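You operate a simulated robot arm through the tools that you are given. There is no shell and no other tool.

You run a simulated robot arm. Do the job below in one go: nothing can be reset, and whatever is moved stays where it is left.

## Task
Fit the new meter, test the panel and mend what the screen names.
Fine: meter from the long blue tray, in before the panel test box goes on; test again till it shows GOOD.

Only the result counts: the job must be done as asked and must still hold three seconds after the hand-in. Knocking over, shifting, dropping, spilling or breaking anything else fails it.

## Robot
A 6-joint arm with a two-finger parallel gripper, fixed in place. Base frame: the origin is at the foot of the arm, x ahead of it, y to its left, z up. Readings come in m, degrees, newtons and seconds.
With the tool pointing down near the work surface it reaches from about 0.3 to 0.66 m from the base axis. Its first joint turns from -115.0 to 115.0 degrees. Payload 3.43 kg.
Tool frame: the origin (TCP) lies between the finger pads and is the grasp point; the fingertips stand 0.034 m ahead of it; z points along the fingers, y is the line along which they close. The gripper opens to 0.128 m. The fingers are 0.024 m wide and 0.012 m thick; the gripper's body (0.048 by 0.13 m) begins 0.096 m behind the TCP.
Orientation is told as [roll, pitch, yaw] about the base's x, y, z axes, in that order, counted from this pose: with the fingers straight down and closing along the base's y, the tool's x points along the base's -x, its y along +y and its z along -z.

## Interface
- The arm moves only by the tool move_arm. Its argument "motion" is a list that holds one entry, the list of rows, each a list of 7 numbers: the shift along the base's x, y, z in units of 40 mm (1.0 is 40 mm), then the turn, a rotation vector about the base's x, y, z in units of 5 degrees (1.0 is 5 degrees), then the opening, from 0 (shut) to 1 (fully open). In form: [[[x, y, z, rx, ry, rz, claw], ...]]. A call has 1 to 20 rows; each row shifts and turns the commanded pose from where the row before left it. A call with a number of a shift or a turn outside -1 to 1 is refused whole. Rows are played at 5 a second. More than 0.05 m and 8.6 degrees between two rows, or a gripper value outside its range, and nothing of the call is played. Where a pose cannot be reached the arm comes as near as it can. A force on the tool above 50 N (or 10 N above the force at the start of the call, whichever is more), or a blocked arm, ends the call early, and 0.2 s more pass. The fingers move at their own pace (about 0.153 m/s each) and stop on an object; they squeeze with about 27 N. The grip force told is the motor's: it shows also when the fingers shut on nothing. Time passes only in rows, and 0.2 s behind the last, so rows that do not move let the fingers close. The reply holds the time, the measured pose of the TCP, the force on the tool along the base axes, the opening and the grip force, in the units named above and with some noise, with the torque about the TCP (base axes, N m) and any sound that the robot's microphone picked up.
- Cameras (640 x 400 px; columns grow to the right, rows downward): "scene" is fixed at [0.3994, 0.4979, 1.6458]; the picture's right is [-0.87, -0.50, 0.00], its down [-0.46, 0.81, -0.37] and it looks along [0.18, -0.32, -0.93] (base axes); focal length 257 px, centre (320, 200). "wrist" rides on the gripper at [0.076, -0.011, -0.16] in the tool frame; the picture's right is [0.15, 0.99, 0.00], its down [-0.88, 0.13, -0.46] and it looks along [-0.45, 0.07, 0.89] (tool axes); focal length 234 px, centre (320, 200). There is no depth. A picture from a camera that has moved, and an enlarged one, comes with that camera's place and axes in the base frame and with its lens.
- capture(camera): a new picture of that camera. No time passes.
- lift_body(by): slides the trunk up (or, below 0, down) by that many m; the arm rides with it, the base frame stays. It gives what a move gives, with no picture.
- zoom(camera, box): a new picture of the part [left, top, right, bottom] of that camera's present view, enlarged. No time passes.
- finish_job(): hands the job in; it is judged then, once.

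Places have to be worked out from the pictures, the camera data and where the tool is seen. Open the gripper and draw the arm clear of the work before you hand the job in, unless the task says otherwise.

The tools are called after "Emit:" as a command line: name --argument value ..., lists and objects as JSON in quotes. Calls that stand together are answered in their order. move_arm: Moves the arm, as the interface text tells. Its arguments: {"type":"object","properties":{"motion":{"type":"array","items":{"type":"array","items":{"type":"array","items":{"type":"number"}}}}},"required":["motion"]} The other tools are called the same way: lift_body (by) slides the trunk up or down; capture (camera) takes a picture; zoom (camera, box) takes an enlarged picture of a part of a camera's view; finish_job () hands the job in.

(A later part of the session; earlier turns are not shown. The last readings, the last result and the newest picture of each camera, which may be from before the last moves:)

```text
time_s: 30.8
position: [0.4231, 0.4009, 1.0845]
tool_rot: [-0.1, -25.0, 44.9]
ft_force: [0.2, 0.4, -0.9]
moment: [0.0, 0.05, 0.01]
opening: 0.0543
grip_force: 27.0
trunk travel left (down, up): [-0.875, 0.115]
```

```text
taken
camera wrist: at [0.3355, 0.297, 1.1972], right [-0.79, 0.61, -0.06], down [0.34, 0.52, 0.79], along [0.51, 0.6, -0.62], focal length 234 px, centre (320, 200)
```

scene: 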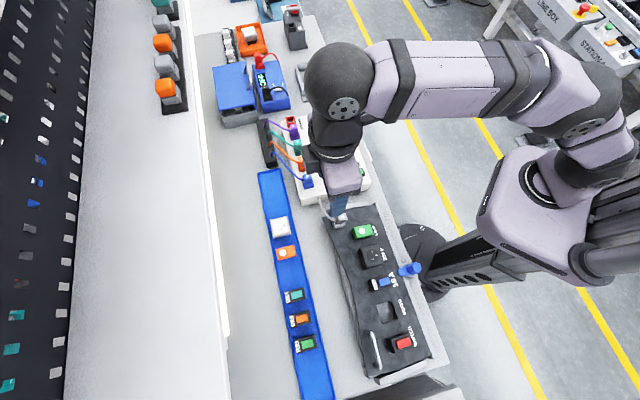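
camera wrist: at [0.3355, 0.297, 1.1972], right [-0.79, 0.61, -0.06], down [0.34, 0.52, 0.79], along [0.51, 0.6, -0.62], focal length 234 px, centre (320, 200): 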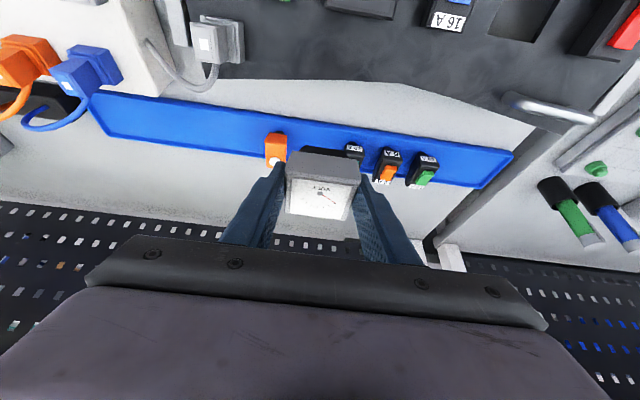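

The meter is still firmly held. I continue the traverse to hover over the METER bay.

Emit:
move_arm --motion '[[[-0.2, 0.03, 0, 0, 0, 0, 0], [-0.3, 0.045, 0, 0, 0, 0, 0], [-0.4, 0.06, 0, 0, 0, 0, 0], [-0.4, 0.06, 0, 0, 0, 0, 0], [-0.4, 0.06, 0, 0, 0, 0, 0], [-0.4, 0.06, 0, 0, 0, 0, 0], [-0.4, 0.06, 0, 0, 0, 0, 0], [-0.4, 0.06, 0, 0, 0, 0, 0], [-0.4, 0.06, 0, 0, 0, 0, 0], [-0.4, 0.06, 0, 0, 0, 0, 0], [-0.4, 0.06, -0.1, 0, 0, 0, 0], [-0.3, 0.06, -0.2, 0, 0, 0, 0], [-0.2, 0.06, -0.2, 0, 0, 0, 0], [0, 0, 0, 0, 0, 0, 0]]]'

Emit:
capture --camera "wrist"

Emit:
capture --camera "scene"

Emit:
zoom --camera "wrist" --box '[200, 90, 440, 240]'

```text
time_s: 33.8
position: [0.2395, 0.4308, 1.0646]
tool_rot: [0.0, -25.0, 45.0]
ft_force: [-0.5, -0.2, -0.5]
moment: [0.01, 0.02, 0.02]
opening: 0.054
grip_force: 26.9
trunk travel left (down, up): [-0.875, 0.115]
```

```text
taken
camera wrist: at [0.1514, 0.3266, 1.1781], right [-0.79, 0.61, -0.06], down [0.34, 0.52, 0.78], along [0.51, 0.6, -0.62], focal length 234 px, centre (320, 200)
```

wrist: 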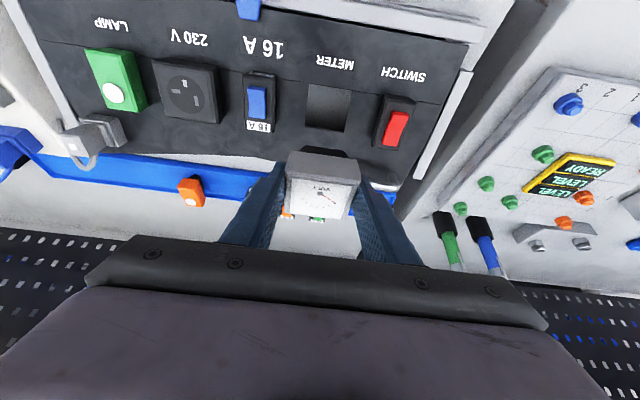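

```text
taken
```

scene: 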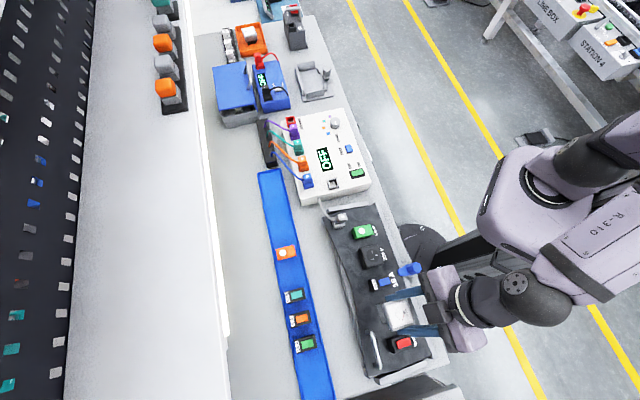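

```text
2.67 times, centred on (320, 165) of wrist
camera zoom: at [0.1514, 0.3266, 1.1781], right [-0.79, 0.61, -0.06], down [0.34, 0.52, 0.78], along [0.51, 0.6, -0.62], focal length 624 px, centre (320, 293)
```

zoom: 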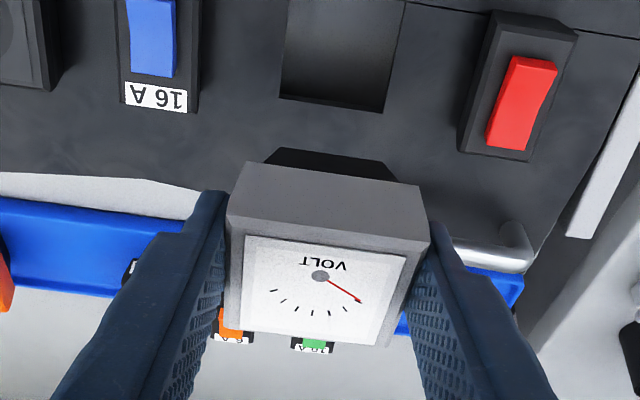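

The bay is right below/ahead of the held meter. I zoom in on the bay and neighbours to refine its location and size before lowering.

Emit:
zoom --camera "wrist" --box '[240, 40, 440, 165]'

Emit:
zoom --camera "scene" --box '[350, 240, 450, 390]'

```text
3.20 times, centred on (340, 102) of wrist
camera zoom: at [0.1514, 0.3266, 1.1781], right [-0.79, 0.61, -0.06], down [0.34, 0.52, 0.78], along [0.51, 0.6, -0.62], focal length 749 px, centre (256, 512)
```

zoom: 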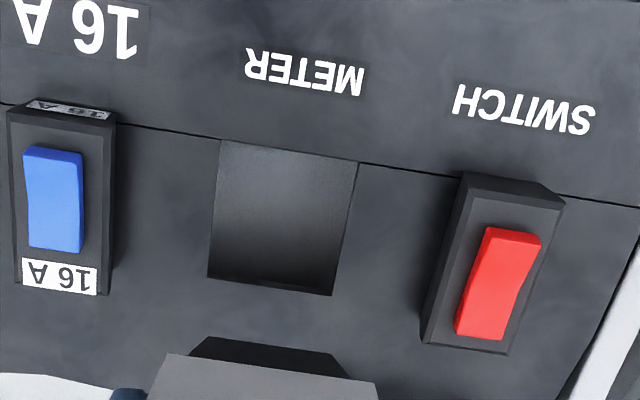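

```text
2.67 times, centred on (400, 315) of scene
camera zoom: at [0.3994, 0.4979, 1.6458], right [-0.87, -0.5, 0.0], down [-0.46, 0.81, -0.37], along [0.18, -0.32, -0.93], focal length 685 px, centre (107, -107)
```

zoom: 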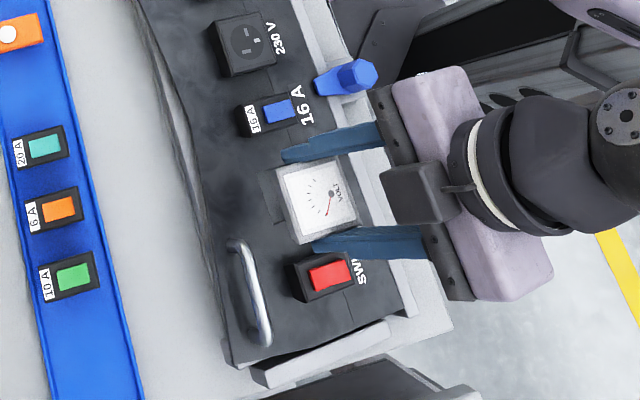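

The bay looks sloped (panel tilted towards the robot), so I need its tilt accurately. I zoom at high magnification on the bay and the rest of the panel from this known camera pose.

Emit:
zoom --camera "wrist" --box '[280, 77, 376, 137]'

Emit:
zoom --camera "wrist" --box '[20, 0, 276, 160]'

Emit:
zoom --camera "wrist" --box '[344, 20, 504, 120]'

```text
6.67 times, centred on (328, 107) of wrist
camera zoom: at [0.1514, 0.3266, 1.1781], right [-0.79, 0.61, -0.06], down [0.34, 0.52, 0.78], along [0.51, 0.6, -0.62], focal length 1561 px, centre (267, 820)
```

zoom: 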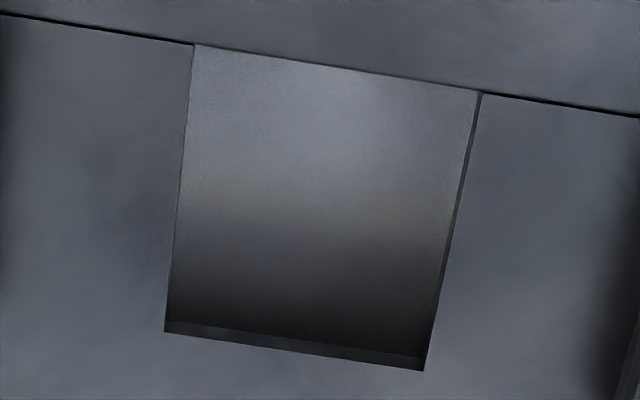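

```text
2.50 times, centred on (148, 80) of wrist
camera zoom: at [0.1514, 0.3266, 1.1781], right [-0.79, 0.61, -0.06], down [0.34, 0.52, 0.78], along [0.51, 0.6, -0.62], focal length 585 px, centre (750, 500)
```

zoom: 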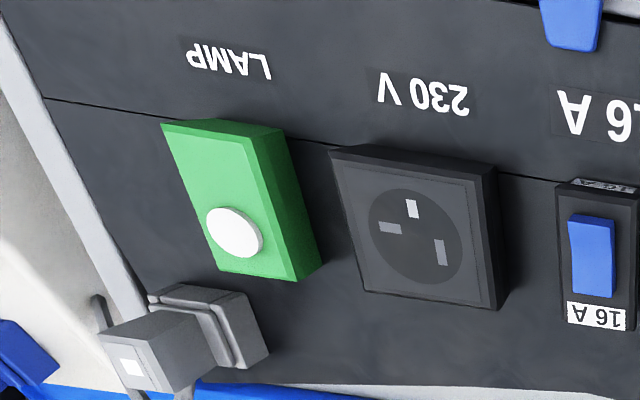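

```text
4.00 times, centred on (424, 70) of wrist
camera zoom: at [0.1514, 0.3266, 1.1781], right [-0.79, 0.61, -0.06], down [0.34, 0.52, 0.78], along [0.51, 0.6, -0.62], focal length 937 px, centre (-96, 720)
```

zoom: 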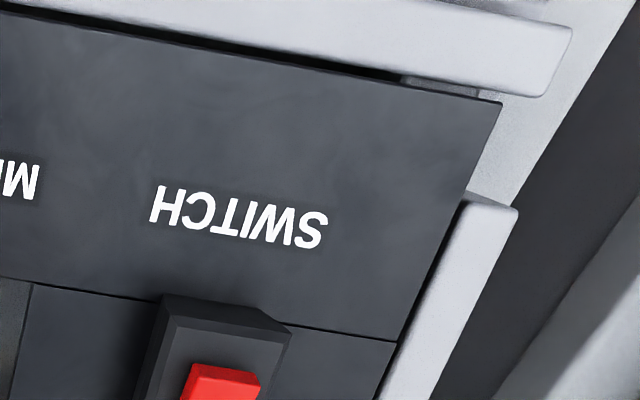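

The panel slopes up away from the robot by about 15° (hole centre ≈ n 0.479, u 0.136, z 0.941 in bench axes). I tilt the tool another 15° so the meter's axis matches the panel normal and go to a 7 cm standoff.

Emit:
move_arm --motion '[[[-0.086, -0.081, -0.139, 0.354, -0.354, 0, 0], [-0.086, -0.081, -0.139, 0.354, -0.354, 0, 0], [-0.086, -0.081, -0.139, 0.354, -0.354, 0, 0], [-0.086, -0.081, -0.139, 0.354, -0.354, 0, 0], [-0.086, -0.081, -0.139, 0.354, -0.354, 0, 0], [-0.086, -0.081, -0.139, 0.354, -0.354, 0, 0], [0, 0, 0, 0, 0, 0, 0]]]'

Emit:
capture --camera "wrist"

Emit:
zoom --camera "wrist" --box '[200, 50, 440, 200]'

Emit:
zoom --camera "scene" --box '[350, 250, 450, 350]'

```text
time_s: 35.4
position: [0.2183, 0.4144, 1.0302]
tool_rot: [0.0, -40.0, 45.0]
ft_force: [-0.1, 0.0, -1.2]
moment: [-0.05, 0.02, 0.02]
opening: 0.0541
grip_force: 26.9
trunk travel left (down, up): [-0.875, 0.115]
```

```text
taken
camera wrist: at [0.1136, 0.2904, 1.1047], right [-0.78, 0.62, -0.09], down [0.18, 0.36, 0.92], along [0.6, 0.7, -0.39], focal length 234 px, centre (320, 200)
```

wrist: 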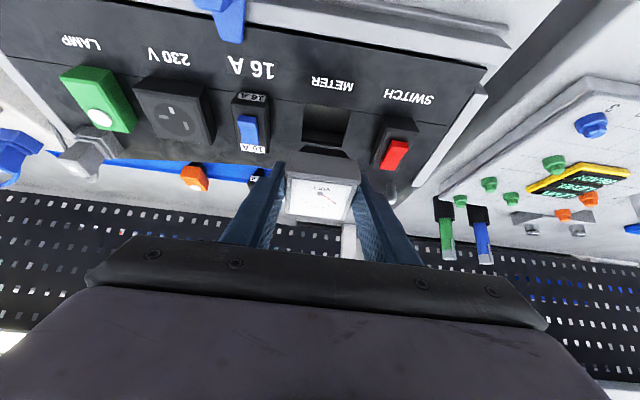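

```text
2.67 times, centred on (320, 125) of wrist
camera zoom: at [0.1136, 0.2904, 1.1047], right [-0.78, 0.62, -0.09], down [0.18, 0.36, 0.92], along [0.6, 0.7, -0.39], focal length 624 px, centre (320, 400)
```

zoom: 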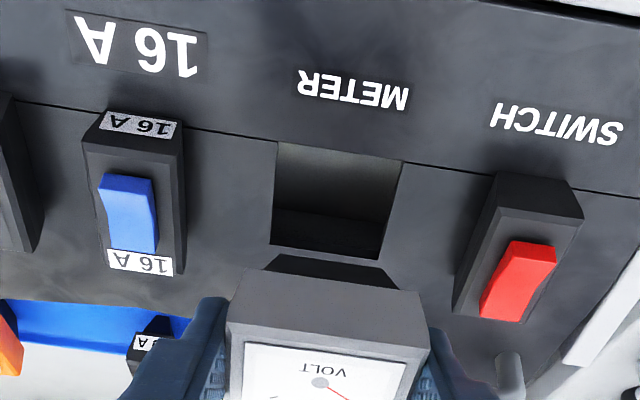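

```text
4.00 times, centred on (400, 300) of scene
camera zoom: at [0.3994, 0.4979, 1.6458], right [-0.87, -0.5, 0.0], down [-0.46, 0.81, -0.37], along [0.18, -0.32, -0.93], focal length 1027 px, centre (0, -200)
```

zoom: 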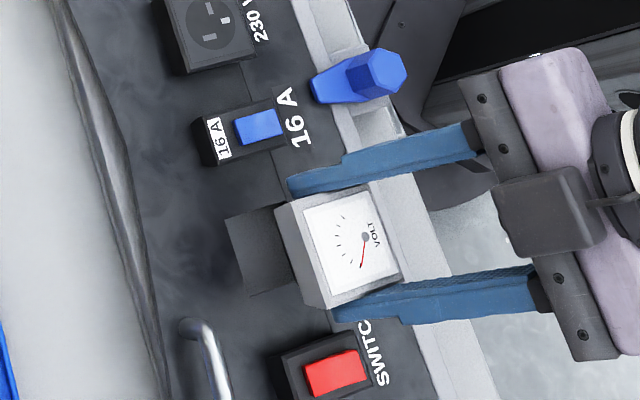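

Triangulating with this second view gives a 46 mm square hole centred at n 0.480, u 0.136, z 0.939 on a 15° slope — matching the tool's tilt now. I approach along the panel normal to 3 cm standoff and check alignment.

Emit:
move_arm --motion '[[[0.045, 0.047, -0.254, 0, 0, 0, 0], [0.045, 0.047, -0.254, 0, 0, 0, 0], [0.045, 0.047, -0.254, 0, 0, 0, 0], [0.045, 0.047, -0.254, 0, 0, 0, 0], [0, 0, 0, 0, 0, 0, 0]]]'

Emit:
zoom --camera "wrist" --box '[200, 50, 440, 200]'

Emit:
zoom --camera "scene" --box '[350, 250, 450, 350]'

```text
time_s: 36.6
position: [0.2241, 0.4197, 0.9888]
tool_rot: [0.2, -40.1, 44.9]
ft_force: [0.3, -0.3, 0.1]
moment: [-0.02, 0.02, 0.01]
opening: 0.0542
grip_force: 27.5
trunk travel left (down, up): [-0.875, 0.115]
```

```text
2.67 times, centred on (320, 125) of wrist
camera zoom: at [0.1207, 0.2981, 1.0642], right [-0.78, 0.62, -0.09], down [0.18, 0.36, 0.92], along [0.6, 0.7, -0.39], focal length 624 px, centre (320, 400)
```

zoom: 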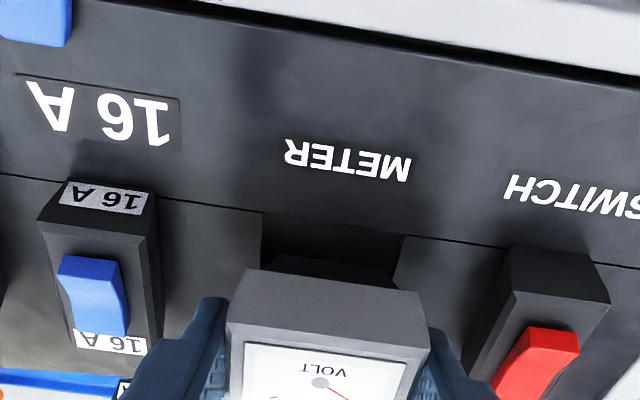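

```text
4.00 times, centred on (400, 300) of scene
camera zoom: at [0.3994, 0.4979, 1.6458], right [-0.87, -0.5, 0.0], down [-0.46, 0.81, -0.37], along [0.18, -0.32, -0.93], focal length 1027 px, centre (0, -200)
```

zoom: 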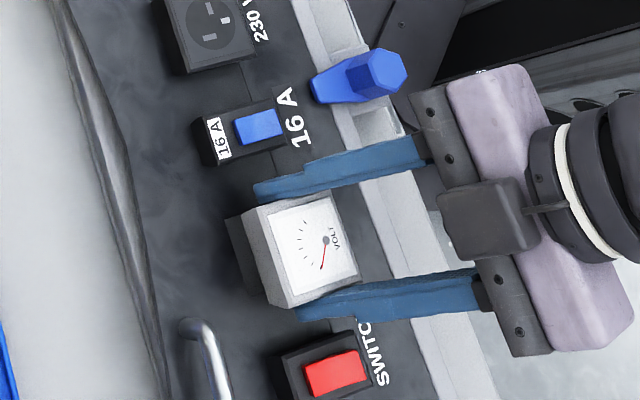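

Lateral alignment is within ~0.3 mm and the stem is poised over the hole. I lower slowly 18 mm along the normal, so the stem enters but the fingertips stay off the panel.

Emit:
move_arm --motion '[[[0.0207, 0.0207, -0.109, 0, 0, 0, 0], [0.0207, 0.0207, -0.109, 0, 0, 0, 0], [0.0207, 0.0207, -0.109, 0, 0, 0, 0], [0.0207, 0.0207, -0.109, 0, 0, 0, 0], [0, 0, 0, 0, 0, 0, 0]]]'

Emit:
zoom --camera "wrist" --box '[200, 50, 440, 200]'

Emit:
zoom --camera "scene" --box '[350, 250, 450, 350]'

```text
time_s: 37.8
position: [0.229, 0.4229, 0.9719]
tool_rot: [0.0, -40.0, 44.9]
ft_force: [0.0, 0.6, -1.5]
moment: [0.0, 0.01, 0.0]
opening: 0.0545
grip_force: 27.0
trunk travel left (down, up): [-0.875, 0.115]
```

```text
2.67 times, centred on (320, 125) of wrist
camera zoom: at [0.1242, 0.3011, 1.0468], right [-0.78, 0.62, -0.09], down [0.18, 0.36, 0.92], along [0.6, 0.7, -0.39], focal length 624 px, centre (320, 400)
```

zoom: 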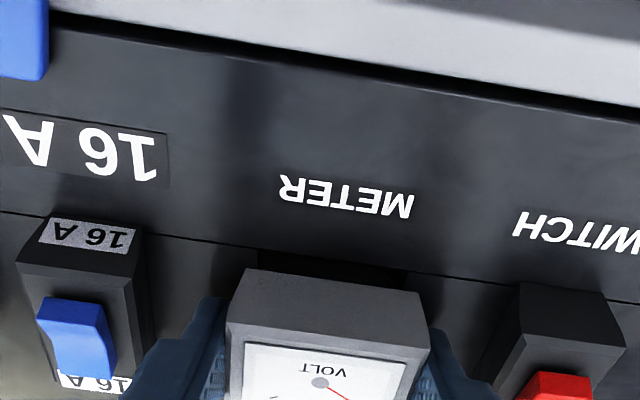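

```text
4.00 times, centred on (400, 300) of scene
camera zoom: at [0.3994, 0.4979, 1.6458], right [-0.87, -0.5, 0.0], down [-0.46, 0.81, -0.37], along [0.18, -0.32, -0.93], focal length 1027 px, centre (0, -200)
```

zoom: 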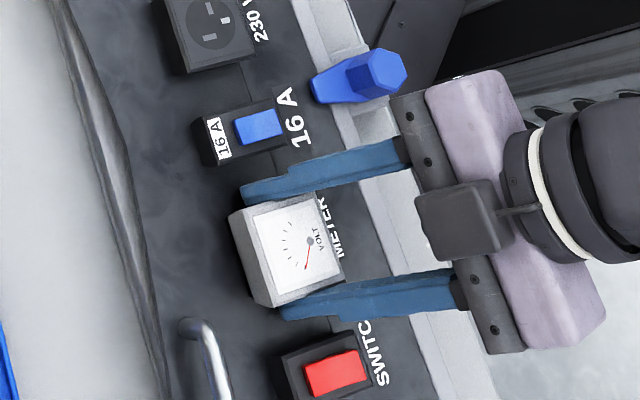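

No contact force: the stem is ~8 mm into the hole. I open the fingers just a few millimetres so the meter settles into the bay between them.

Emit:
move_arm --motion '[[[0.006, 0.006, -0.03, 0, 0, 0, 0], [0, 0, 0, 0, 0, 0, 0.46], [0, 0, 0, 0, 0, 0, 0.46], [0, 0, 0, 0, 0, 0, 0.46]]]'

Emit:
zoom --camera "wrist" --box '[200, 50, 440, 200]'

Emit:
zoom --camera "scene" --box '[350, 250, 450, 350]'

```text
time_s: 38.8
position: [0.2293, 0.4235, 0.9719]
tool_rot: [0.0, -40.0, 44.9]
ft_force: [-0.1, -0.8, 2.6]
moment: [-0.02, -0.09, -0.04]
opening: 0.059
grip_force: 0.1
trunk travel left (down, up): [-0.875, 0.115]
```

```text
2.67 times, centred on (320, 125) of wrist
camera zoom: at [0.1242, 0.3013, 1.0458], right [-0.78, 0.62, -0.09], down [0.18, 0.36, 0.92], along [0.6, 0.7, -0.39], focal length 624 px, centre (320, 400)
```

zoom: 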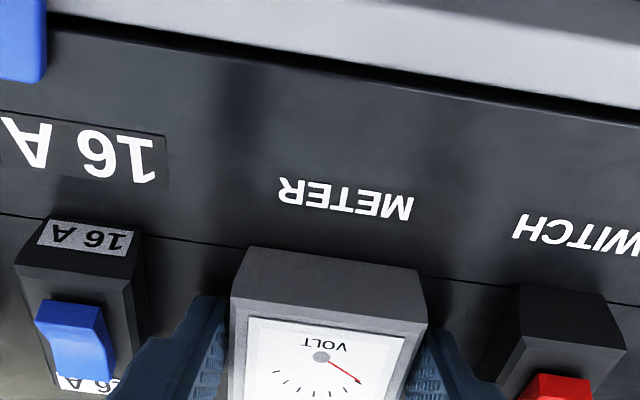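

```text
4.00 times, centred on (400, 300) of scene
camera zoom: at [0.3994, 0.4979, 1.6458], right [-0.87, -0.5, 0.0], down [-0.46, 0.81, -0.37], along [0.18, -0.32, -0.93], focal length 1027 px, centre (0, -200)
```

zoom: 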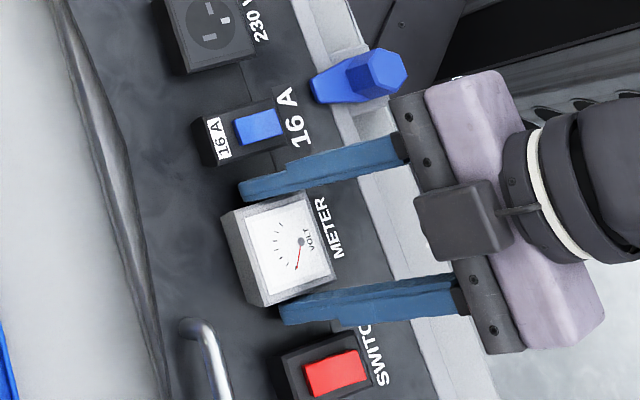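

The meter dropped into the bay. I back the fingers off along the tool axis and inspect how well it is seated.

Emit:
move_arm --motion '[[[-0.04, -0.04, 0.15, 0, 0, 0, 0.52], [-0.2, -0.2, 0.34, 0, 0, 0, 0.52], [-0.2, -0.2, 0.34, 0, 0, 0, 0.52], [-0.2, -0.2, 0.34, 0, 0, 0, 0.52], [-0.2, -0.2, 0.6, 0, 0, 0, 0.52], [0, 0, 0, 0, 0, 0, 0.52]]]'

Emit:
capture --camera "wrist"

Emit:
zoom --camera "wrist" --box '[220, 60, 420, 185]'

Emit:
zoom --camera "scene" --box '[350, 250, 450, 350]'

```text
time_s: 40.2
position: [0.195, 0.389, 1.041]
tool_rot: [0.0, -39.9, 45.0]
ft_force: [-0.3, 0.5, 0.3]
moment: [-0.02, -0.01, 0.0]
opening: 0.0668
grip_force: 0.1
trunk travel left (down, up): [-0.875, 0.115]
```

```text
taken
camera wrist: at [0.0905, 0.2676, 1.1162], right [-0.78, 0.62, -0.09], down [0.18, 0.36, 0.91], along [0.6, 0.7, -0.39], focal length 234 px, centre (320, 200)
```

wrist: 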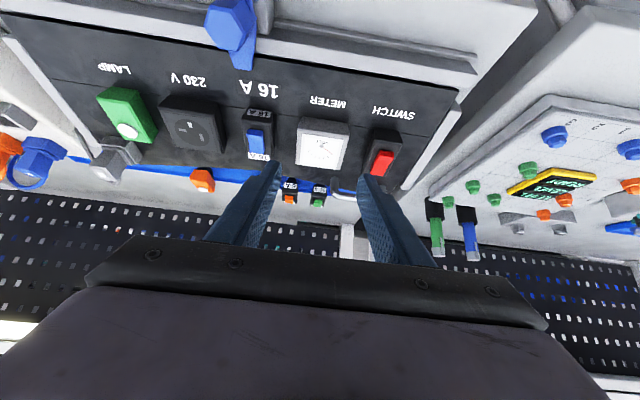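

```text
3.20 times, centred on (320, 122) of wrist
camera zoom: at [0.0905, 0.2676, 1.1162], right [-0.78, 0.62, -0.09], down [0.18, 0.36, 0.91], along [0.6, 0.7, -0.39], focal length 749 px, centre (320, 448)
```

zoom: 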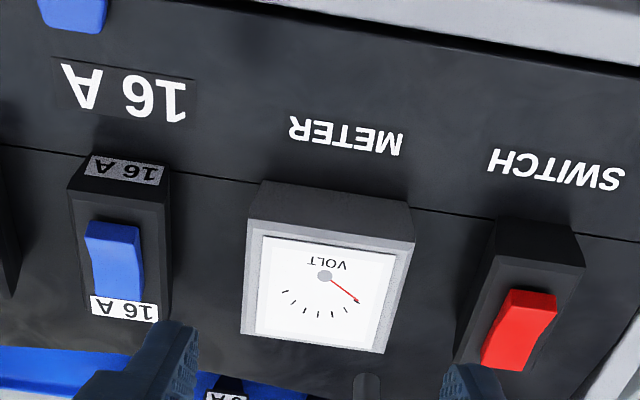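

```text
4.00 times, centred on (400, 300) of scene
camera zoom: at [0.3994, 0.4979, 1.6458], right [-0.87, -0.5, 0.0], down [-0.46, 0.81, -0.37], along [0.18, -0.32, -0.93], focal length 1027 px, centre (0, -200)
```

zoom: 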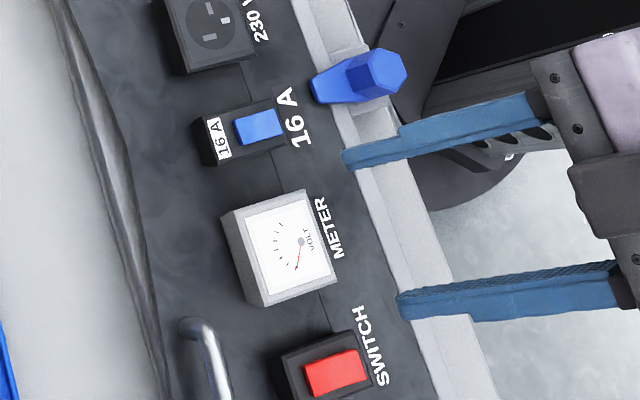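

The meter sits flush in its bay with the bezel on the panel. To be sure it is home, I close the fingers, square up to the panel normal and then will press lightly on it.

Emit:
move_arm --motion '[[[0.138, 0.138, 0.1, -0.707, 0.707, 0, 0], [0.138, 0.138, 0, -0.707, 0.707, 0, 0], [0.138, 0.138, 0, -0.707, 0.707, 0, 0], [0.138, 0.138, 0, -0.707, 0.707, 0, 0], [0.138, 0.138, 0, -0.707, 0.707, 0, 0], [0, 0, 0, 0, 0, 0, 0]]]'

Emit:
zoom --camera "wrist" --box '[200, 50, 440, 200]'

```text
time_s: 41.6
position: [0.2221, 0.417, 1.0451]
tool_rot: [0.0, -15.0, 44.9]
ft_force: [1.1, -0.2, 0.4]
moment: [-0.01, -0.03, 0.03]
opening: 0.0
grip_force: 27.6
trunk travel left (down, up): [-0.875, 0.115]
```

```text
2.67 times, centred on (320, 125) of wrist
camera zoom: at [0.1502, 0.3275, 1.1814], right [-0.8, 0.6, -0.04], down [0.43, 0.61, 0.67], along [0.42, 0.52, -0.74], focal length 624 px, centre (320, 400)
```

zoom: 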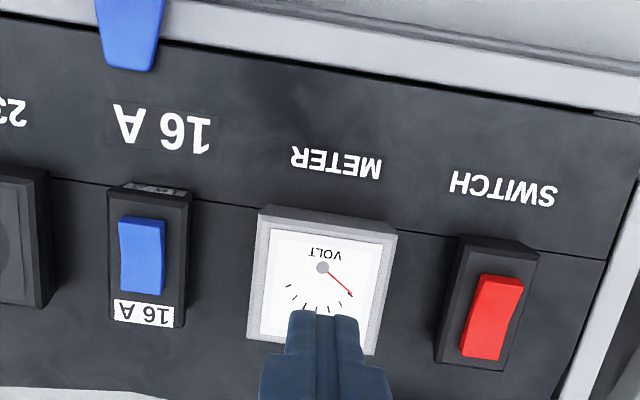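

I descend along the panel normal to about 3 mm above the meter's face.

Emit:
move_arm --motion '[[[0.055, 0.055, -0.29, 0, 0, 0, 0], [0.055, 0.055, -0.29, 0, 0, 0, 0], [0.055, 0.055, -0.29, 0, 0, 0, 0], [0.055, 0.055, -0.29, 0, 0, 0, 0], [0, 0, 0, 0, 0, 0, 0]]]'

Emit:
zoom --camera "wrist" --box '[200, 50, 440, 200]'

```text
time_s: 42.8
position: [0.2314, 0.4269, 0.9991]
tool_rot: [-0.1, -14.9, 44.8]
ft_force: [0.4, 0.6, 0.4]
moment: [0.01, 0.0, 0.02]
opening: 0.0
grip_force: 27.6
trunk travel left (down, up): [-0.875, 0.115]
```

```text
2.67 times, centred on (320, 125) of wrist
camera zoom: at [0.1597, 0.3362, 1.1346], right [-0.8, 0.6, -0.04], down [0.43, 0.61, 0.67], along [0.42, 0.52, -0.74], focal length 624 px, centre (320, 400)
```

zoom: 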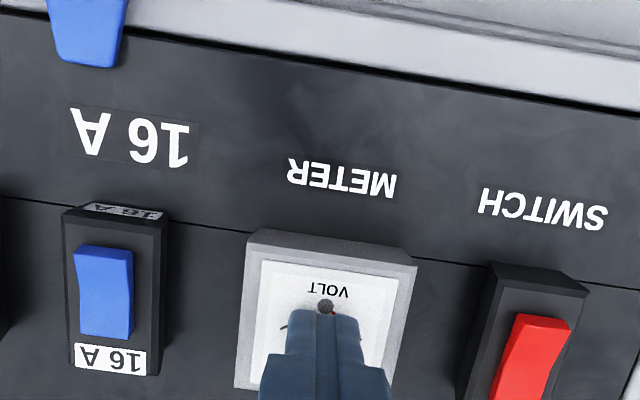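

Tips are just above the dial face, centred. I press down in small 1 mm steps to feel for contact.

Emit:
move_arm --motion '[[[0.0046, 0.0046, -0.0242, 0, 0, 0, 0], [0.0046, 0.0046, -0.0242, 0, 0, 0, 0], [0.0046, 0.0046, -0.0242, 0, 0, 0, 0], [0.0046, 0.0046, -0.0242, 0, 0, 0, 0], [0, 0, 0, 0, 0, 0, 0]]]'

```text
time_s: 44.0
position: [0.2307, 0.4251, 0.9964]
tool_rot: [0.0, -15.2, 44.8]
ft_force: [-1.7, -2.5, 12.5]
moment: [-0.12, 0.05, 0.0]
opening: 0.0
grip_force: 26.3
trunk travel left (down, up): [-0.875, 0.115]
```

Firm contact at ~13 N with the face about where a seated bezel should be. One more small step to see whether it gives.

Emit:
move_arm --motion '[[[0.0046, 0.0046, -0.0242, 0, 0, 0, 0], [0, 0, 0, 0, 0, 0, 0]]]'

Emit:
zoom --camera "wrist" --box '[200, 50, 440, 200]'

```text
time_s: 44.6
position: [0.2317, 0.4255, 0.9964]
tool_rot: [0.1, -15.2, 45.0]
ft_force: [-2.5, -3.6, 21.4]
moment: [-0.13, 0.08, 0.06]
opening: 0.0001
grip_force: 27.5
trunk travel left (down, up): [-0.875, 0.115]
```

```text
2.67 times, centred on (320, 125) of wrist
camera zoom: at [0.1595, 0.336, 1.1313], right [-0.8, 0.6, -0.04], down [0.42, 0.61, 0.67], along [0.43, 0.52, -0.74], focal length 624 px, centre (320, 400)
```

zoom: 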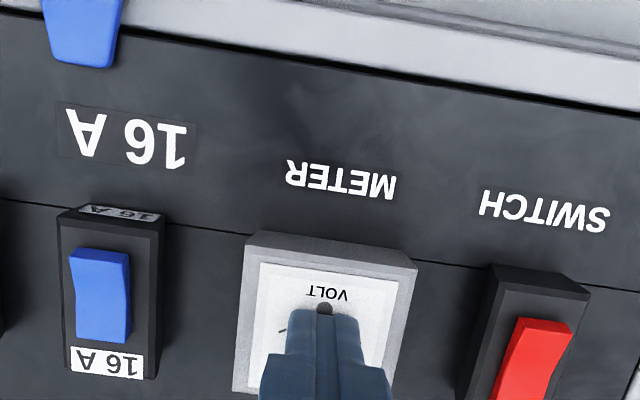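

The meter is hard against its stop (no give at ~21 N), so it is fully seated. I withdraw upward and swing over to the test box to look at its controls.

Emit:
move_arm --motion '[[[-0.06, -0.06, 0.3, 0, 0, 0, 0], [-0.17, -0.17, 0.8, 0, 0, 0, 0], [0, 0, 0.9, 0, 0, 0, 0], [0, 0, 0.8, 0, 0, 0, 0], [0.6, -0.8, 0, 0.707, -0.707, 0, 0], [0.8, -0.99, 0, 0.707, -0.707, 0, 0], [0.8, -0.99, 0, 0, 0, 0, 0], [0.8, -0.99, 0, 0, 0, 0, 0], [0.8, -0.99, 0, 0, 0, 0, 0], [0.8, -0.99, 0, 0, 0, 0, 0], [0.8, -0.99, 0, 0, 0, 0, 0], [0.8, -0.99, 0, 0, 0, 0, 0], [0.4, -0.4, -0.2, 0, 0, 0, 0], [0, 0, 0, 0, 0, 0, 0]]]'

Emit:
capture --camera "wrist"

Emit:
capture --camera "scene"

```text
refused: row 6 steps farther than a row can; nothing moved
```

```text
taken
camera wrist: at [0.1595, 0.336, 1.1313], right [-0.8, 0.6, -0.04], down [0.42, 0.61, 0.67], along [0.43, 0.52, -0.74], focal length 234 px, centre (320, 200)
```

wrist: 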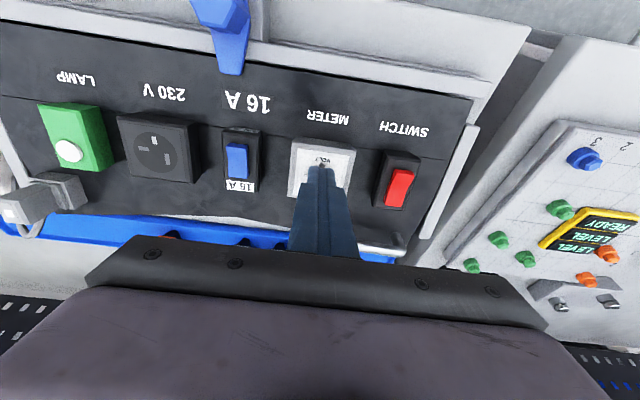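

```text
taken
```

scene: 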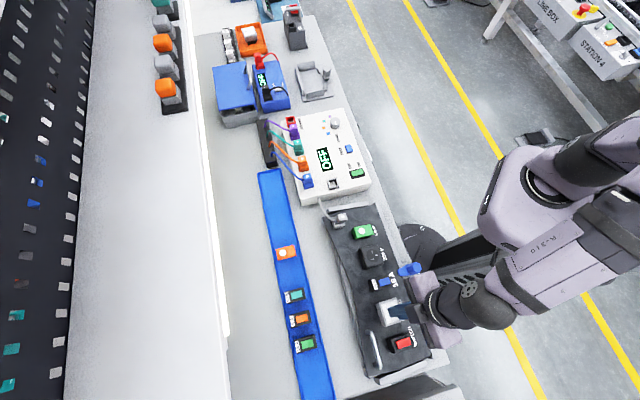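

The call was refused because one row stepped too far; nothing moved. I repeat with smaller steps.

Emit:
move_arm --motion '[[[-0.06, -0.06, 0.3, 0, 0, 0, 0], [-0.17, -0.17, 0.8, 0, 0, 0, 0], [0, 0, 0.9, 0, 0, 0, 0], [0, 0, 0.8, 0, 0, 0, 0], [0.5, -0.7, 0, 0.707, -0.707, 0, 0], [0.6, -0.8, 0, 0.707, -0.707, 0, 0], [0.6, -0.8, 0, 0, 0, 0, 0], [0.6, -0.8, 0, 0, 0, 0, 0], [0.6, -0.8, 0, 0, 0, 0, 0], [0.6, -0.8, 0, 0, 0, 0, 0], [0.6, -0.8, 0, 0, 0, 0, 0], [0.6, -0.8, 0, 0, 0, 0, 0], [0.6, -0.8, 0, 0, 0, 0, 0], [0.6, -0.8, 0, 0, 0, 0, 0], [0.6, -0.8, -0.2, 0, 0, 0, 0], [0, 0, 0, 0, 0, 0, 0]]]'

Emit:
capture --camera "wrist"

Emit:
zoom --camera "wrist" --box '[160, 0, 400, 150]'

```text
time_s: 48.0
position: [0.4821, 0.0705, 1.0982]
tool_rot: [0.0, -25.0, 44.9]
ft_force: [0.2, 0.3, -0.7]
moment: [-0.04, -0.02, 0.02]
opening: 0.0
grip_force: 26.9
trunk travel left (down, up): [-0.875, 0.115]
```

```text
taken
camera wrist: at [0.3949, -0.0343, 1.2114], right [-0.79, 0.61, -0.06], down [0.34, 0.52, 0.79], along [0.51, 0.6, -0.62], focal length 234 px, centre (320, 200)
```

wrist: 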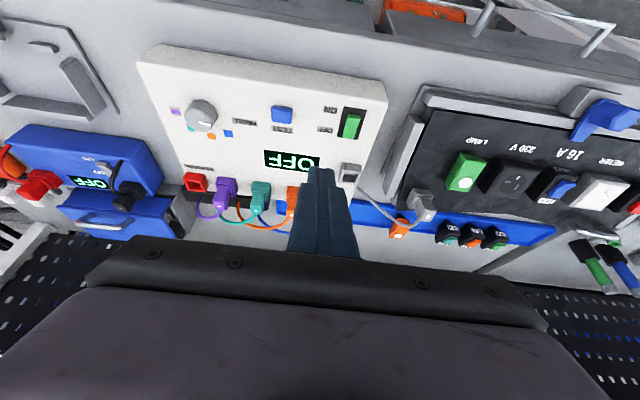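

```text
2.67 times, centred on (280, 75) of wrist
camera zoom: at [0.3949, -0.0343, 1.2114], right [-0.79, 0.61, -0.06], down [0.34, 0.52, 0.79], along [0.51, 0.6, -0.62], focal length 624 px, centre (427, 533)
```

zoom: 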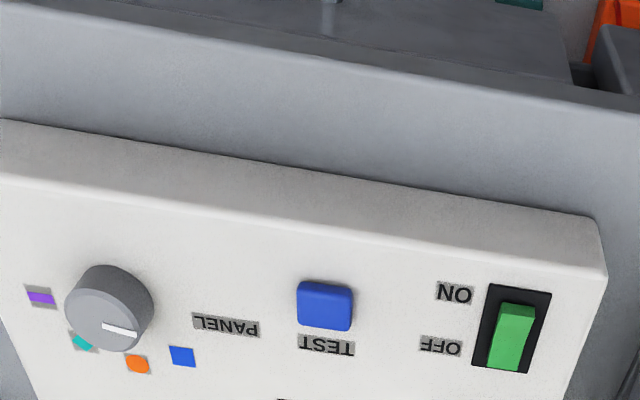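

The dial already points to PANEL, and the rocker's ON end is the one nearest the robot (currently raised). I hover the closed fingertips over that end.

Emit:
move_arm --motion '[[[-0.093, 0.326, -0.567, 0, 0, 0, 0], [-0.093, 0.326, -0.567, 0, 0, 0, 0], [-0.093, 0.326, -0.567, 0, 0, 0, 0], [0, 0, 0, 0, 0, 0, 0]]]'

Emit:
capture --camera "wrist"

Emit:
zoom --camera "wrist" --box '[220, 80, 420, 205]'

Emit:
zoom --camera "scene" --box '[290, 120, 410, 210]'

```text
time_s: 49.0
position: [0.472, 0.1085, 1.03]
tool_rot: [0.0, -25.0, 45.0]
ft_force: [-0.3, -1.0, -0.5]
moment: [0.0, 0.0, 0.03]
opening: 0.0002
grip_force: 27.5
trunk travel left (down, up): [-0.875, 0.115]
```

```text
taken
camera wrist: at [0.3845, 0.0042, 1.1433], right [-0.79, 0.61, -0.06], down [0.34, 0.52, 0.79], along [0.51, 0.6, -0.62], focal length 234 px, centre (320, 200)
```

wrist: 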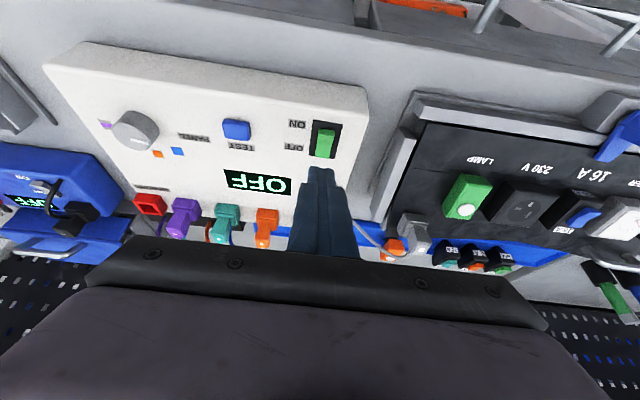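

```text
3.20 times, centred on (320, 142) of wrist
camera zoom: at [0.3845, 0.0042, 1.1433], right [-0.79, 0.61, -0.06], down [0.34, 0.52, 0.79], along [0.51, 0.6, -0.62], focal length 749 px, centre (320, 384)
```

zoom: 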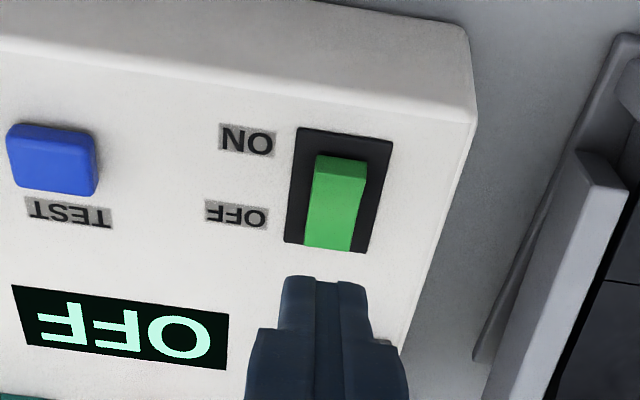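

```text
4.44 times, centred on (350, 165) of scene
camera zoom: at [0.3994, 0.4979, 1.6458], right [-0.87, -0.5, 0.0], down [-0.46, 0.81, -0.37], along [0.18, -0.32, -0.93], focal length 1141 px, centre (187, 356)
```

zoom: 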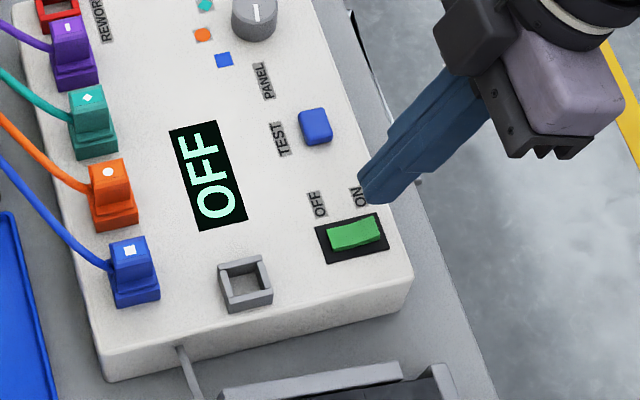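

The fingertip edge is over the ON end (contact expected at TCP z≈0.989). I lower close to it, then press in small steps.

Emit:
move_arm --motion '[[[-0.06, -0.01, -0.3, 0, 0, 0, 0], [0, 0, -0.3, 0, 0, 0, 0], [0, 0, -0.3, 0, 0, 0, 0], [0, 0, -0.06, 0, 0, 0, 0], [0, 0, -0.06, 0, 0, 0, 0], [0, 0, -0.06, 0, 0, 0, 0], [0, 0, 0, 0, 0, 0, 0]]]'

Emit:
zoom --camera "scene" --box '[290, 120, 410, 210]'

Emit:
zoom --camera "wrist" --box '[220, 80, 420, 205]'

```text
time_s: 50.6
position: [0.4693, 0.1085, 0.9866]
tool_rot: [-0.1, -25.1, 45.0]
ft_force: [-2.7, -2.6, 1.4]
moment: [-0.07, 0.03, -0.01]
opening: 0.0
grip_force: 26.9
trunk travel left (down, up): [-0.875, 0.115]
```

```text
4.44 times, centred on (350, 165) of scene
camera zoom: at [0.3994, 0.4979, 1.6458], right [-0.87, -0.5, 0.0], down [-0.46, 0.81, -0.37], along [0.18, -0.32, -0.93], focal length 1141 px, centre (187, 356)
```

zoom: 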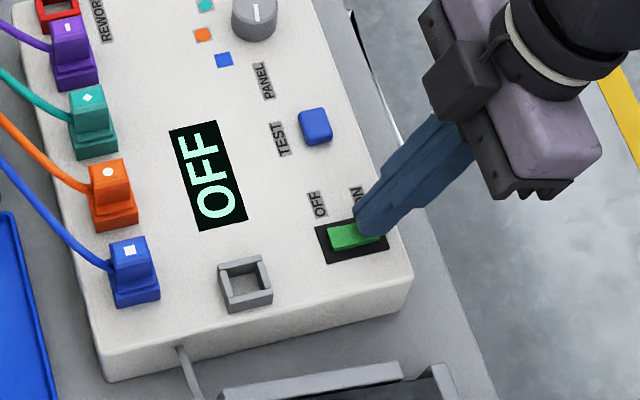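

```text
3.20 times, centred on (320, 142) of wrist
camera zoom: at [0.382, 0.0037, 1.1002], right [-0.79, 0.61, -0.06], down [0.34, 0.52, 0.79], along [0.51, 0.6, -0.62], focal length 749 px, centre (320, 384)
```

zoom: 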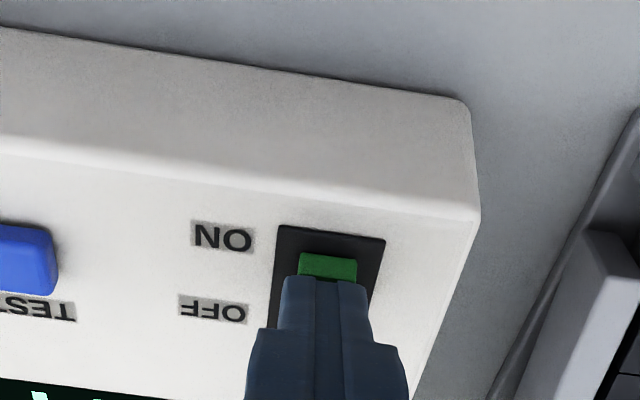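

First light contact (about 4 N). I press further in small steps and watch for the click/screen.

Emit:
move_arm --motion '[[[0, 0, -0.05, 0, 0, 0, 0], [0, 0, -0.05, 0, 0, 0, 0], [0, 0, 0, 0, 0, 0, 0]]]'

Emit:
zoom --camera "scene" --box '[290, 120, 410, 210]'

Emit:
zoom --camera "wrist" --box '[260, 100, 380, 175]'

```text
time_s: 51.4
position: [0.4697, 0.1091, 0.9839]
tool_rot: [0.0, -25.1, 45.1]
ft_force: [-1.7, -0.4, 9.0]
moment: [0.02, 0.0, 0.06]
opening: 0.0
grip_force: 27.0
trunk travel left (down, up): [-0.875, 0.115]
```

```text
4.44 times, centred on (350, 165) of scene
camera zoom: at [0.3994, 0.4979, 1.6458], right [-0.87, -0.5, 0.0], down [-0.46, 0.81, -0.37], along [0.18, -0.32, -0.93], focal length 1141 px, centre (187, 356)
```

zoom: 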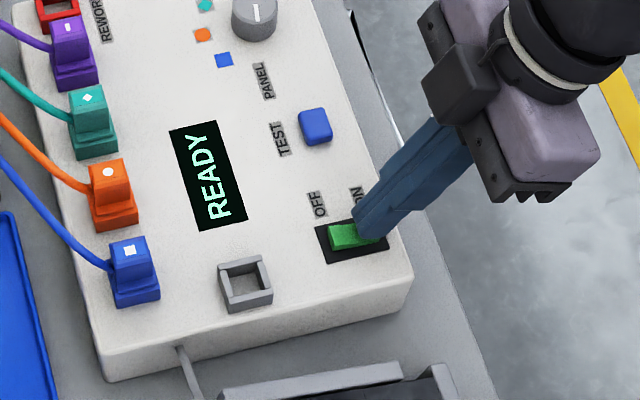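

```text
5.33 times, centred on (320, 138) of wrist
camera zoom: at [0.3819, 0.0038, 1.0972], right [-0.79, 0.61, -0.06], down [0.33, 0.52, 0.79], along [0.51, 0.6, -0.61], focal length 1249 px, centre (320, 533)
```

zoom: 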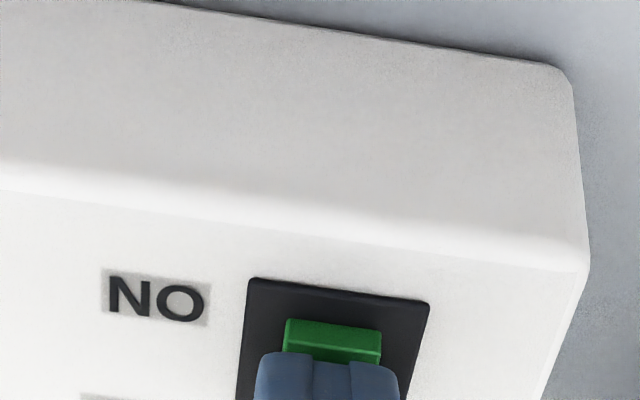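

The screen now reads READY. I lift off and move over the blue TEST button (n 0.430, u −0.345), then lower to just above it.

Emit:
move_arm --motion '[[[0, 0, 0.5, 0, 0, 0, 0], [0, 0, 0.5, 0, 0, 0, 0], [0.624, -0.42, 0, 0, 0, 0, 0], [0.624, -0.42, 0, 0, 0, 0, 0], [0.624, -0.42, 0, 0, 0, 0, 0], [0, 0, 0, 0, 0, 0, 0]]]'

Emit:
zoom --camera "wrist" --box '[220, 80, 420, 205]'

Emit:
zoom --camera "scene" --box '[290, 120, 410, 210]'

```text
time_s: 52.8
position: [0.5445, 0.0572, 1.0225]
tool_rot: [0.0, -24.9, 45.1]
ft_force: [-0.3, 0.6, -0.3]
moment: [0.0, -0.01, -0.04]
opening: 0.0003
grip_force: 26.8
trunk travel left (down, up): [-0.875, 0.115]
```

```text
3.20 times, centred on (320, 142) of wrist
camera zoom: at [0.4559, -0.0468, 1.1369], right [-0.79, 0.61, -0.06], down [0.34, 0.52, 0.79], along [0.51, 0.6, -0.62], focal length 749 px, centre (320, 384)
```

zoom: 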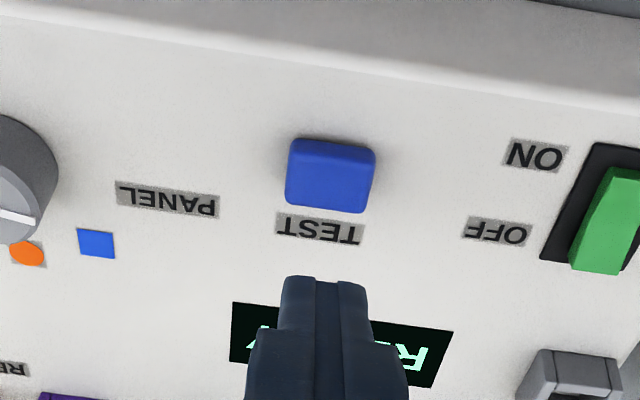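

```text
4.44 times, centred on (350, 165) of scene
camera zoom: at [0.3994, 0.4979, 1.6458], right [-0.87, -0.5, 0.0], down [-0.46, 0.81, -0.37], along [0.18, -0.32, -0.93], focal length 1141 px, centre (187, 356)
```

zoom: 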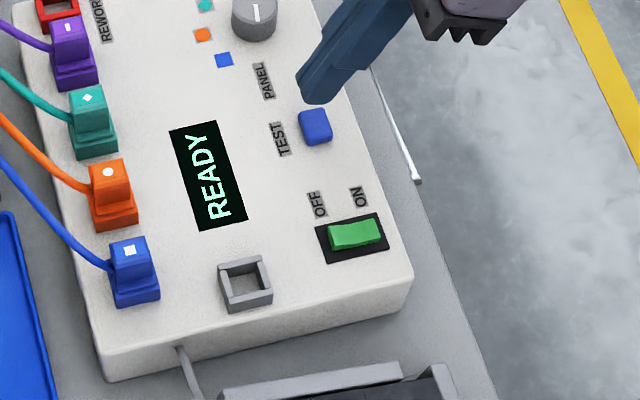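

Positioned over TEST. I descend and press in small steps.

Emit:
move_arm --motion '[[[0, 0, -0.4, 0, 0, 0, 0], [0, 0, -0.4, 0, 0, 0, 0], [0, 0, -0.05, 0, 0, 0, 0], [0, 0, -0.05, 0, 0, 0, 0], [0, 0, -0.05, 0, 0, 0, 0], [0, 0, 0, 0, 0, 0, 0]]]'

Emit:
zoom --camera "scene" --box '[290, 120, 410, 210]'

```text
time_s: 54.2
position: [0.544, 0.057, 0.9844]
tool_rot: [0.0, -25.0, 44.9]
ft_force: [0.6, -0.3, 0.5]
moment: [0.02, -0.06, 0.03]
opening: 0.0
grip_force: 26.8
trunk travel left (down, up): [-0.875, 0.115]
```

```text
4.44 times, centred on (350, 165) of scene
camera zoom: at [0.3994, 0.4979, 1.6458], right [-0.87, -0.5, 0.0], down [-0.46, 0.81, -0.37], along [0.18, -0.32, -0.93], focal length 1141 px, centre (187, 356)
```

zoom: 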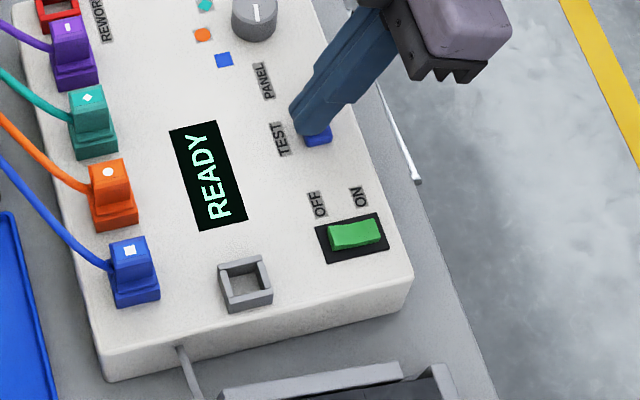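

No force yet; I continue pressing in 2 mm steps.

Emit:
move_arm --motion '[[[0, 0, -0.05, 0, 0, 0, 0], [0, 0, -0.05, 0, 0, 0, 0], [0, 0, 0, 0, 0, 0, 0]]]'

Emit:
zoom --camera "scene" --box '[290, 120, 410, 210]'

```text
time_s: 55.0
position: [0.5451, 0.0583, 0.9807]
tool_rot: [0.0, -25.1, 44.9]
ft_force: [0.1, 0.0, 4.9]
moment: [0.04, -0.04, 0.03]
opening: 0.0004
grip_force: 26.9
trunk travel left (down, up): [-0.875, 0.115]
heard: click
```

```text
4.44 times, centred on (350, 165) of scene
camera zoom: at [0.3994, 0.4979, 1.6458], right [-0.87, -0.5, 0.0], down [-0.46, 0.81, -0.37], along [0.18, -0.32, -0.93], focal length 1141 px, centre (187, 356)
```

zoom: 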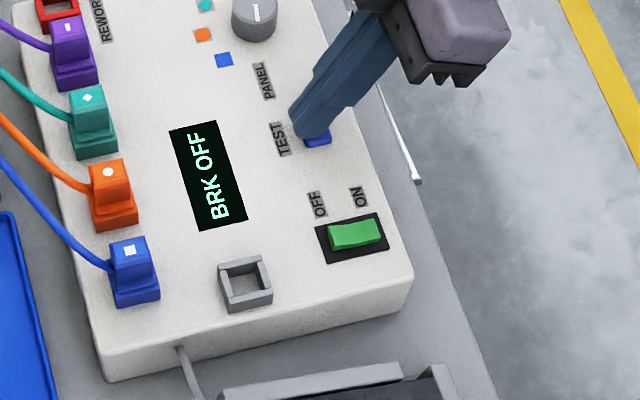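

The screen says "BRK OFF": the panel's breaker is switched off. I lift off the button and go over to the panel's 16 A breaker for a close look at its toggle.

Emit:
move_arm --motion '[[[0, 0, 0.3, 0, 0, 0, 0], [0, 0, 0.8, 0, 0, 0, 0], [0, 0, 0.8, 0, 0, 0, 0], [0, 0, 0.8, 0, 0, 0, 0], [-0.5, 0.5, 0.1, 0, 0, 0, 0], [-0.708, 0.721, 0, 0, 0, 0, 0], [-0.708, 0.721, 0, 0, 0, 0, 0], [-0.708, 0.721, 0, 0, 0, 0, 0], [-0.708, 0.721, 0, 0, 0, 0, 0], [-0.708, 0.721, 0, 0, 0, 0, 0], [-0.708, 0.721, 0, 0, 0, 0, 0], [-0.708, 0.721, 0, 0, 0, 0, 0], [-0.708, 0.721, 0, 0, 0, 0, 0], [-0.708, 0.721, 0, 0, 0, 0, 0], [-0.2, 0.2, 0, 0, 0, 0, 0], [0, 0, 0, 0, 0, 0, 0]]]'

Emit:
capture --camera "wrist"

Emit:
capture --camera "scene"

Emit:
zoom --camera "wrist" --box '[240, 30, 400, 130]'

```text
time_s: 58.4
position: [0.2619, 0.3454, 1.0934]
tool_rot: [0.0, -25.0, 45.0]
ft_force: [0.8, 0.0, 0.1]
moment: [0.0, 0.03, 0.01]
opening: 0.0
grip_force: 27.3
trunk travel left (down, up): [-0.875, 0.115]
```

```text
taken
camera wrist: at [0.1744, 0.2408, 1.2066], right [-0.79, 0.61, -0.06], down [0.34, 0.52, 0.79], along [0.51, 0.6, -0.62], focal length 234 px, centre (320, 200)
```

wrist: 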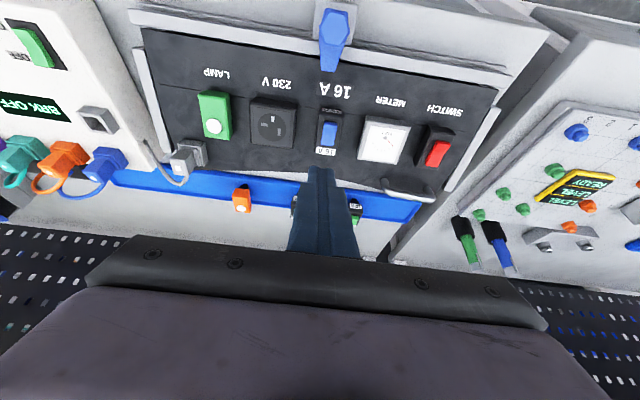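

```text
taken
```

scene: 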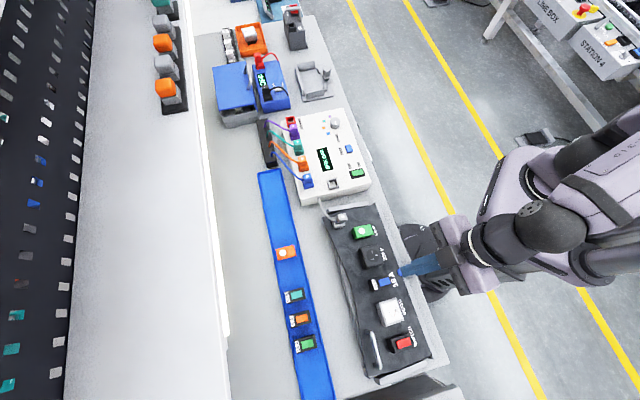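

```text
4.00 times, centred on (320, 80) of wrist
camera zoom: at [0.1744, 0.2408, 1.2066], right [-0.79, 0.61, -0.06], down [0.34, 0.52, 0.79], along [0.51, 0.6, -0.62], focal length 937 px, centre (320, 680)
```

zoom: 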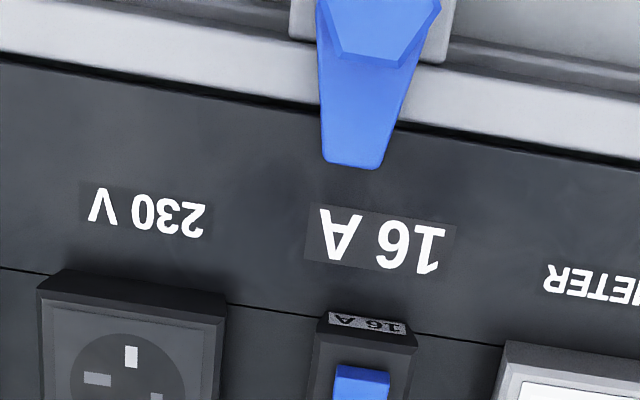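

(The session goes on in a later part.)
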